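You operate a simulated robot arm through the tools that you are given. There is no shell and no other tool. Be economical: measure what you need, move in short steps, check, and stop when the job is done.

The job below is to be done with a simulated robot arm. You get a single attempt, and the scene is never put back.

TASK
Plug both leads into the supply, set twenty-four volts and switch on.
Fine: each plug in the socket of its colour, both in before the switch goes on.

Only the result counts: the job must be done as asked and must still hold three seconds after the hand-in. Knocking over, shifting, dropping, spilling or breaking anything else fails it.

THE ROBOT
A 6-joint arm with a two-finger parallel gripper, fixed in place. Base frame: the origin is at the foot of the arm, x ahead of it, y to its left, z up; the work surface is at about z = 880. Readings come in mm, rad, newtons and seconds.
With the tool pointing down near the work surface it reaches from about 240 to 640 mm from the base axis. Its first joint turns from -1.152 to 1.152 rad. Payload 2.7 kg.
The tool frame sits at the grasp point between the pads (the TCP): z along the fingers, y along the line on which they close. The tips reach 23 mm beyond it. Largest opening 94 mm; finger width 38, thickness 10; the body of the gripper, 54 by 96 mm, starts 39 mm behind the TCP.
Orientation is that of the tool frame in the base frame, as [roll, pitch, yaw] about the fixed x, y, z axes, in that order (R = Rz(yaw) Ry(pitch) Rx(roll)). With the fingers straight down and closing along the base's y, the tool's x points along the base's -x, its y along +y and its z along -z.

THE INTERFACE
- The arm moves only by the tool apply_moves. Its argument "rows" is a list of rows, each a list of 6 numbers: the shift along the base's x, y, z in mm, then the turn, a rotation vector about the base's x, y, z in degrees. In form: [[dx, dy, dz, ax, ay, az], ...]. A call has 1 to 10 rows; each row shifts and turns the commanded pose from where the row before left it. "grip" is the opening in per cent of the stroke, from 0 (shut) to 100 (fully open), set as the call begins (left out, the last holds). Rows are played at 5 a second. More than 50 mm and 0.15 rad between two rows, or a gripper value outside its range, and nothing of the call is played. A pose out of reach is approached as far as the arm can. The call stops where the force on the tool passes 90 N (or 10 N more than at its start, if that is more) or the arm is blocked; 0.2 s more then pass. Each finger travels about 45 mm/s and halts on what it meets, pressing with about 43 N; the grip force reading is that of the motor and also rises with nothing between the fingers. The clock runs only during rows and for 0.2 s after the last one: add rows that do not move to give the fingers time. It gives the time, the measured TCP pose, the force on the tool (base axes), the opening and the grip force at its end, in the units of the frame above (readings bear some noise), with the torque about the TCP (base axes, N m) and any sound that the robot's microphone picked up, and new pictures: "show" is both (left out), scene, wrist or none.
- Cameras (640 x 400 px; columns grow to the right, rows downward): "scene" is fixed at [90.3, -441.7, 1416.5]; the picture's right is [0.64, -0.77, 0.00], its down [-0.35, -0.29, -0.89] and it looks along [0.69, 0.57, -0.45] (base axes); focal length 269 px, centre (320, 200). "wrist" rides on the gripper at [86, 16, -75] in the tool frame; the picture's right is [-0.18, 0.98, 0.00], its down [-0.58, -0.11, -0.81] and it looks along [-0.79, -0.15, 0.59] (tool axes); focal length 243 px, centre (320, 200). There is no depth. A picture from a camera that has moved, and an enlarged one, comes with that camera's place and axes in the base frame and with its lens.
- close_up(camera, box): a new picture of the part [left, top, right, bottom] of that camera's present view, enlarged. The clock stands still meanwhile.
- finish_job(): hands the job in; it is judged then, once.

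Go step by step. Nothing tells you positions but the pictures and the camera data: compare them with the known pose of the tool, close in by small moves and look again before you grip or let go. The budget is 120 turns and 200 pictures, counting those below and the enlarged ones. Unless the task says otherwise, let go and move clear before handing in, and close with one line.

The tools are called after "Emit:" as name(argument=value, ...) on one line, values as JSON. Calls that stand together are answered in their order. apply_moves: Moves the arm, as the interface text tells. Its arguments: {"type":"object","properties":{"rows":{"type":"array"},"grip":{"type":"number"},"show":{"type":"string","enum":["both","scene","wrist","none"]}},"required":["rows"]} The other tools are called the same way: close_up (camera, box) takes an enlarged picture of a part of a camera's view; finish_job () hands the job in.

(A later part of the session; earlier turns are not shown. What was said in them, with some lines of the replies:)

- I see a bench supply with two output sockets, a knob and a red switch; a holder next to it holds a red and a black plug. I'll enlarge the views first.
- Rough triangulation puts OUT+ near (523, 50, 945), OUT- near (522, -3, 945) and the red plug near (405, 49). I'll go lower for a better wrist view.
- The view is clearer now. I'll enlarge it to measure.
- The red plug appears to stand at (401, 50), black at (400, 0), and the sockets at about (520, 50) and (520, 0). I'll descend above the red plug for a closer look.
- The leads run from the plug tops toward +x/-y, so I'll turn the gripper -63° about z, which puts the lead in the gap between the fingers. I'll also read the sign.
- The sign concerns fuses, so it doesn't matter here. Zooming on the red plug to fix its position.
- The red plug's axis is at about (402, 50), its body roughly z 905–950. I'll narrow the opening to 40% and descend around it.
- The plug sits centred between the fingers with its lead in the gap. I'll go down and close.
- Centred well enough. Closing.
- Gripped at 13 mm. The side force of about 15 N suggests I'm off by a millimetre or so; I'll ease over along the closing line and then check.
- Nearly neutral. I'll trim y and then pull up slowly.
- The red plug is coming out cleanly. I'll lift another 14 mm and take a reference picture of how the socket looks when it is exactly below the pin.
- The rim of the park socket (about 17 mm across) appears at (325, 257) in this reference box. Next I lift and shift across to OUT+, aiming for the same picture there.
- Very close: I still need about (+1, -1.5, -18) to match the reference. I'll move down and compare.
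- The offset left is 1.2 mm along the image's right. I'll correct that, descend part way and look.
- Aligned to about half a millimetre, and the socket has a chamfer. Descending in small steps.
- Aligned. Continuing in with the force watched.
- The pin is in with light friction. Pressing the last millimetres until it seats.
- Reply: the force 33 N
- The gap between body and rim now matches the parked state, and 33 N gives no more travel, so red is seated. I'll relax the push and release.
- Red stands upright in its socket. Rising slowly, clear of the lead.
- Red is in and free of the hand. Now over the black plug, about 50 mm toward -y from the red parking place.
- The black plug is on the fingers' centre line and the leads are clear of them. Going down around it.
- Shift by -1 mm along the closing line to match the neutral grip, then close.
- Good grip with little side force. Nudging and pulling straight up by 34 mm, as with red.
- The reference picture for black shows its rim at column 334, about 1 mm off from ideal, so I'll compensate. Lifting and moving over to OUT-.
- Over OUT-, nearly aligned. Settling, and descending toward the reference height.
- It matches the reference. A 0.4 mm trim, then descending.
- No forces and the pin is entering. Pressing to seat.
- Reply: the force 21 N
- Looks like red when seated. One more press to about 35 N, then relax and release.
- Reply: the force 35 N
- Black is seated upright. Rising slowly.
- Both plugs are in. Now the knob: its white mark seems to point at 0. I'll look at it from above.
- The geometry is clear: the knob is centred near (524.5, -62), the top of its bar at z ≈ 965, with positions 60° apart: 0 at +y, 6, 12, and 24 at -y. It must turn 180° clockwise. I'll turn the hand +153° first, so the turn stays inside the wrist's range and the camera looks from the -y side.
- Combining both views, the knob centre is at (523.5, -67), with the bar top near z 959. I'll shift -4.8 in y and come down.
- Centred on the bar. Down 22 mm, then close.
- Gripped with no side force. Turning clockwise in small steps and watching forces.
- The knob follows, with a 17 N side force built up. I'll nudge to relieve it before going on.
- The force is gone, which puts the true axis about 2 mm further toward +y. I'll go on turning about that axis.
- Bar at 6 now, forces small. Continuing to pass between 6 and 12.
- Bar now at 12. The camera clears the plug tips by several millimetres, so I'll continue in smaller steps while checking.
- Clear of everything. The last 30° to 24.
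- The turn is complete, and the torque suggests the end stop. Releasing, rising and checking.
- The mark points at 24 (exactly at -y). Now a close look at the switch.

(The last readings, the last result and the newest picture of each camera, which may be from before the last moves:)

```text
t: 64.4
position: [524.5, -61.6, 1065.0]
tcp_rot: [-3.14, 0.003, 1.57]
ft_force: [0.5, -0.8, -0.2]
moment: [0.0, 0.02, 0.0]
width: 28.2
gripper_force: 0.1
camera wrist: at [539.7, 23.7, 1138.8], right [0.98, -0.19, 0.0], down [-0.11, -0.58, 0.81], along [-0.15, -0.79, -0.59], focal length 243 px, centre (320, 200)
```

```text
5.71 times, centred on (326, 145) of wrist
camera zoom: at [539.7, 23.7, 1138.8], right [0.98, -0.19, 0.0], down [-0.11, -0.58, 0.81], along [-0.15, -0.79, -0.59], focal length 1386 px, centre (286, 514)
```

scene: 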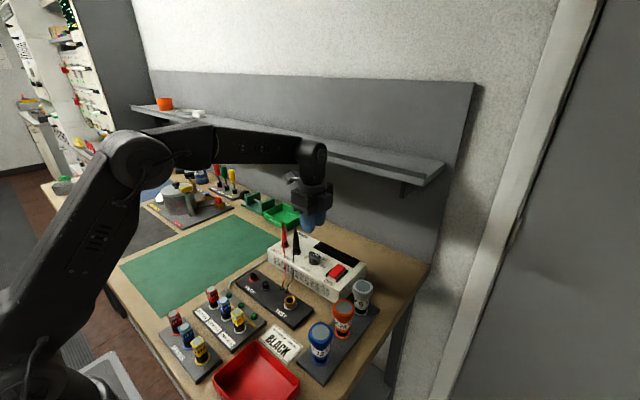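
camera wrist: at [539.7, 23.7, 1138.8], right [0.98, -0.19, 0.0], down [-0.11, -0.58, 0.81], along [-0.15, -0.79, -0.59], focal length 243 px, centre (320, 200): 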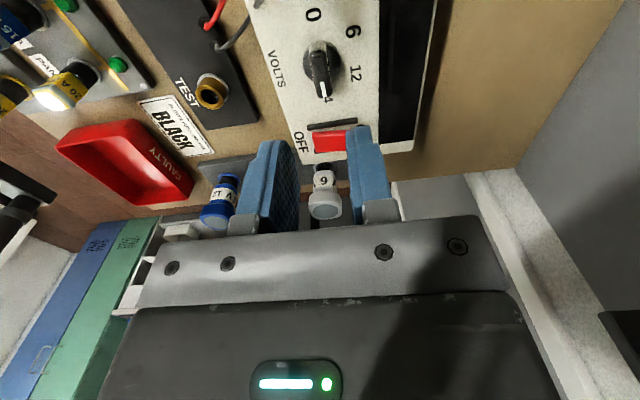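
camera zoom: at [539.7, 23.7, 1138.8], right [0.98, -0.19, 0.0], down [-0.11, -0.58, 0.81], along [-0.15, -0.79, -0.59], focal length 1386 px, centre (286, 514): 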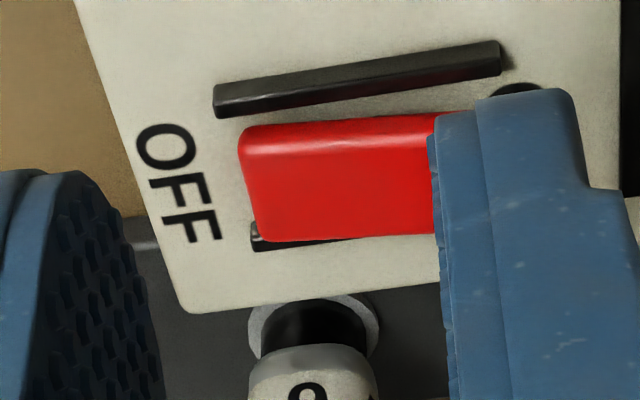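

It is a rocker: the OFF end (-x) is down, the ON end (+x) is raised and must be pressed. I'll turn the hand back by +90°, close the fingers and move to view the switch from the -x side.

Emit:
apply_moves(rows=[[-3, -5, 1, 0, 0, 8.2], [-3, -5, 1, 0, 0, 8.2], [-3, -5, 1, 0, 0, 8.2], [-3, -5, 1, 0, 0, 8.2], [-3, -5, 1, 0, 0, 8.2], [-3, -5, 0, 0, 0, 8.2], [-3, -5, 0, 0, 0, 8.2], [-3, -5, 0, 0, 0, 8.2], [-3, -5, 0, 0, 0, 8.2], [-3, -3, 0, 0, 0, 8.2]], grip=0, show="none")

Emit:
apply_moves(rows=[[0, 0, 0, 0, 0, 8], [0, 0, 0, 0, 0, 0], [0, 0, 0, 0, 0, 0]], show="wrist")

Emit:
close_up(camera="wrist", box=[240, 30, 400, 130])

```text
t: 66.6
position: [494.5, -111.0, 1068.7]
tcp_rot: [3.141, 0.003, 3.003]
ft_force: [0.5, 0.3, -0.6]
moment: [0.0, -0.02, -0.02]
width: 0.2
gripper_force: 42.2
```

```text
t: 67.4
position: [493.5, -111.0, 1069.0]
tcp_rot: [3.141, 0.002, -3.141]
ft_force: [-0.7, 0.7, 0.0]
moment: [0.0, 0.02, 0.0]
width: 0.0
gripper_force: 42.3
camera wrist: at [406.0, -95.6, 1143.3], right [0.18, 0.98, 0.0], down [0.58, -0.11, 0.81], along [0.79, -0.15, -0.59], focal length 243 px, centre (320, 200)
```

wrist: 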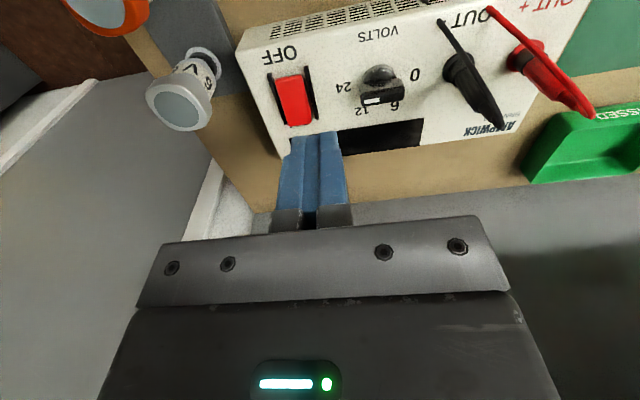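

```text
4.00 times, centred on (320, 80) of wrist
camera zoom: at [406.0, -95.6, 1143.3], right [0.18, 0.98, 0.0], down [0.58, -0.11, 0.81], along [0.79, -0.15, -0.59], focal length 970 px, centre (320, 680)
```

zoom: 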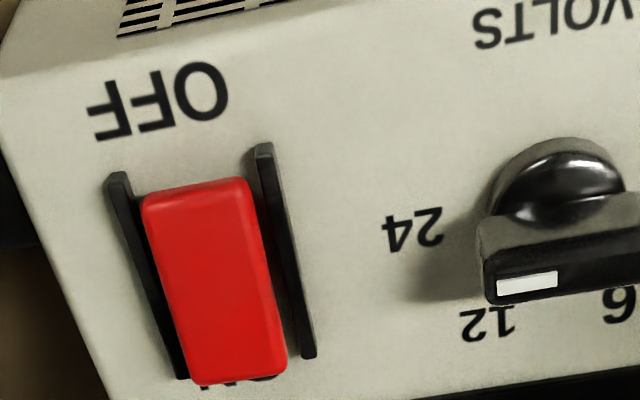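

The rocker's ON end is near (542, -141, z ≈ 949), its pivot at x ≈ 522. I'll bring the closed fingertips over the ON end.

Emit:
apply_moves(rows=[[14, -8, 0, 0, 0, 0], [14, -8, -10, 0, 0, 0], [14, -7, -15, 0, 0, 0], [14, -7, -15, 0, 0, 0], [0, 0, -15, 0, 0, 0], [0, 0, -15, 0, 0, 0], [0, 0, 0, 0, 0, 0], [0, 0, 0, 0, 0, 0]])

Emit:
close_up(camera="wrist", box=[240, 70, 400, 170])

Emit:
close_up(camera="scene", box=[290, 220, 386, 280])

```text
t: 69.2
position: [551.2, -140.3, 999.4]
tcp_rot: [3.14, 0.002, 3.139]
ft_force: [-1.2, 0.0, -0.4]
moment: [0.02, 0.0, -0.03]
width: 0.1
gripper_force: 42.1
camera wrist: at [462.1, -125.1, 1072.4], right [0.19, 0.98, 0.0], down [0.58, -0.11, 0.81], along [0.79, -0.15, -0.59], focal length 243 px, centre (320, 200)
```

scene: 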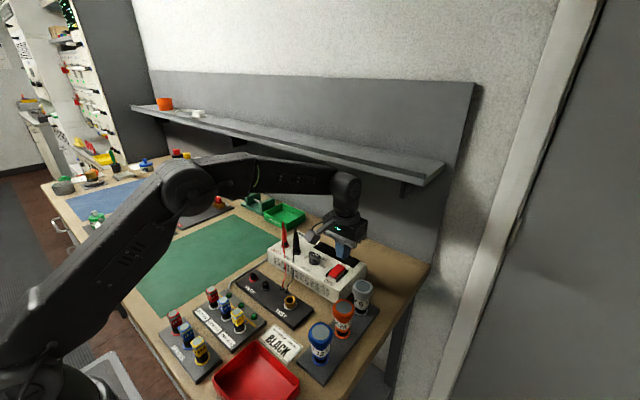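
wrist: 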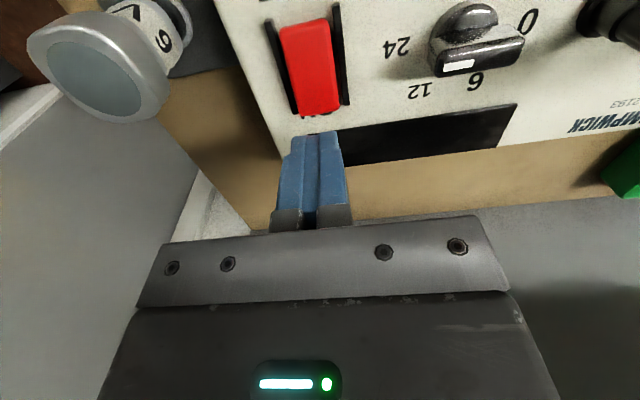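

```text
4.00 times, centred on (320, 120) of wrist
camera zoom: at [462.1, -125.1, 1072.4], right [0.19, 0.98, 0.0], down [0.58, -0.11, 0.81], along [0.79, -0.15, -0.59], focal length 970 px, centre (320, 520)
```

zoom: 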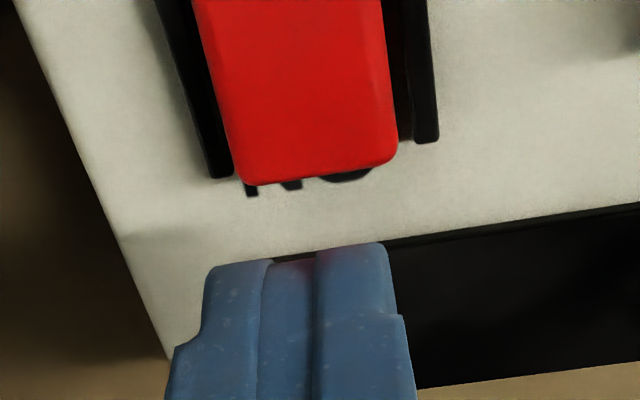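

```text
6.67 times, centred on (338, 250) of scene
camera zoom: at [90.3, -441.7, 1416.5], right [0.64, -0.77, 0.0], down [-0.35, -0.29, -0.89], along [0.69, 0.57, -0.45], focal length 1793 px, centre (200, -133)
```

zoom: 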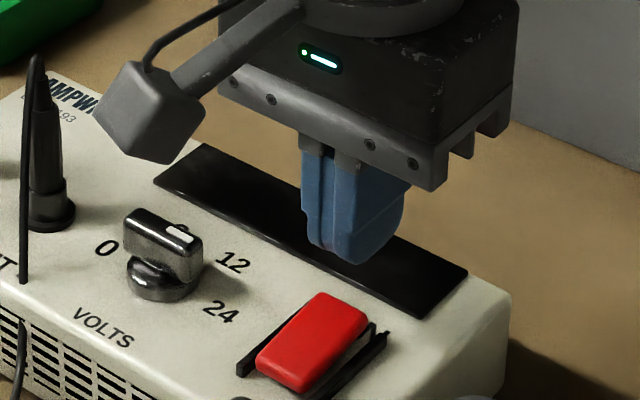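

Aligned in y. I'll move 4 mm inward for more overlap and go down toward contact.

Emit:
apply_moves(rows=[[-4, -0.5, -8, 0, 0, 0], [0, 0, -8, 0, 0, 0], [0, 0, -4, 0, 0, 0], [0, 0, -2, 0, 0, 0], [0, 0, -2, 0, 0, 0], [0, 0, 0, 0, 0, 0]], show="none")

Emit:
close_up(camera="wrist", box=[240, 70, 400, 170])

```text
t: 70.6
position: [547.3, -141.2, 975.6]
tcp_rot: [3.141, 0.002, 3.14]
ft_force: [-0.6, -0.2, 0.7]
moment: [0.03, 0.0, 0.01]
width: 0.1
gripper_force: 41.9
```

```text
4.00 times, centred on (320, 120) of wrist
camera zoom: at [458.8, -126.2, 1049.1], right [0.19, 0.98, 0.0], down [0.58, -0.11, 0.81], along [0.79, -0.15, -0.59], focal length 970 px, centre (320, 520)
```

zoom: 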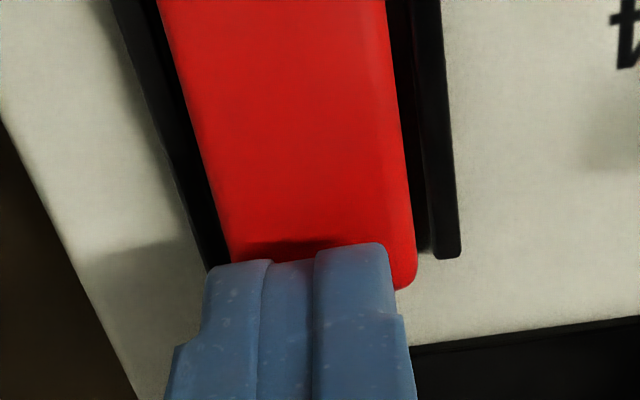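

Just above the ON end. Pressing down in small steps.

Emit:
apply_moves(rows=[[0, 0, -1.5, 0, 0, 0], [0, 0, -1.5, 0, 0, 0], [0, 0, -1.5, 0, 0, 0], [0, 0, -1.5, 0, 0, 0], [0, 0, 0, 0, 0, 0]], show="none")

Emit:
close_up(camera="scene", box=[290, 230, 386, 290])

```text
t: 71.8
position: [546.4, -141.3, 972.7]
tcp_rot: [-3.139, 0.005, 3.14]
ft_force: [-2.1, 4.3, 18.8]
moment: [0.11, 0.42, -0.16]
width: 0.1
gripper_force: 42.5
```

```text
6.67 times, centred on (338, 260) of scene
camera zoom: at [89.9, -441.5, 1416.6], right [0.64, -0.77, 0.0], down [-0.35, -0.29, -0.89], along [0.69, 0.57, -0.45], focal length 1793 px, centre (200, -200)
```

zoom: 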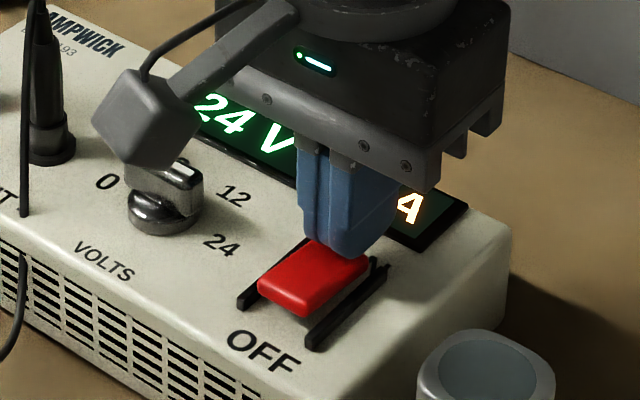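

The display lights up with 24 V. Retreating upward and checking the whole.

Emit:
apply_moves(rows=[[0, 0, 6, 0, 0, 0], [0, 0, 15, 0, 0, 0], [0, 0, 25, 0, 0, 0], [0, 0, 35, 0, 0, 0], [0, 0, 40, 0, 0, 0], [0, 0, 40, 0, 0, 0], [-30, 0, 20, 0, 0, 0], [-30, 0, 20, 0, 0, 0], [0, 0, 0, 0, 0, 0]])

Emit:
close_up(camera="scene", box=[250, 220, 394, 310])

```text
t: 73.8
position: [486.5, -139.7, 1171.7]
tcp_rot: [-3.141, 0.003, 3.139]
ft_force: [0.3, -0.3, -0.1]
moment: [0.02, 0.03, -0.01]
width: 0.0
gripper_force: 43.0
camera wrist: at [399.3, -124.4, 1245.1], right [0.19, 0.98, 0.0], down [0.58, -0.11, 0.81], along [0.79, -0.15, -0.59], focal length 243 px, centre (320, 200)
```

scene: 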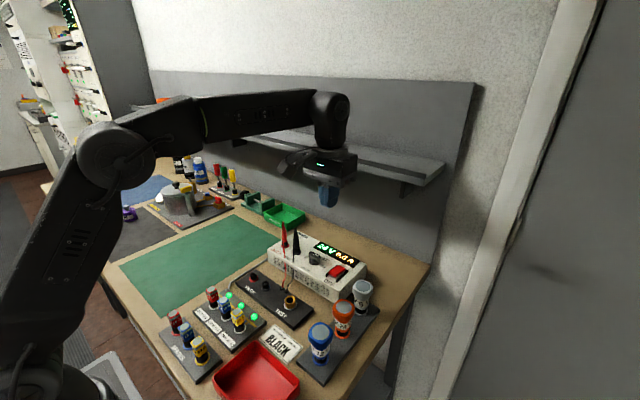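
wrist: 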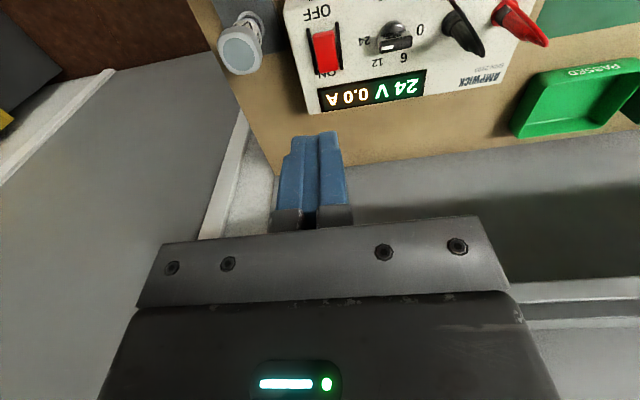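

```text
4.44 times, centred on (322, 265) of scene
camera zoom: at [90.3, -441.7, 1416.5], right [0.64, -0.77, 0.0], down [-0.35, -0.29, -0.89], along [0.69, 0.57, -0.45], focal length 1196 px, centre (311, -89)
```

zoom: 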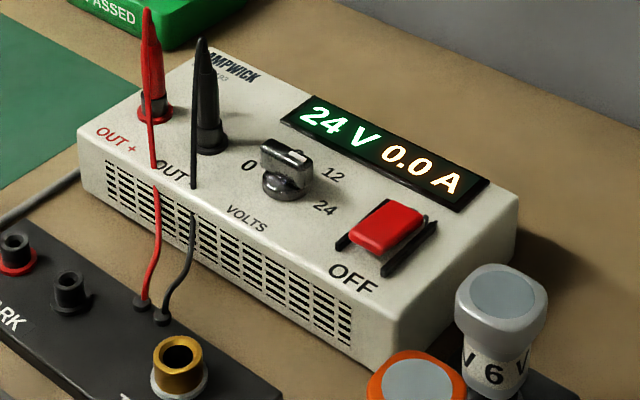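

The display reads 24 V 0.0 A, the panel lamps are lit, both plugs are seated and the hand is clear. Handing in.

Emit:
finish_job()

```text
The job is handed in.
```

The red lead is in OUT+ and the black lead in OUT-, the knob is at 24, and the supply was switched on last; its display reads 24 V.
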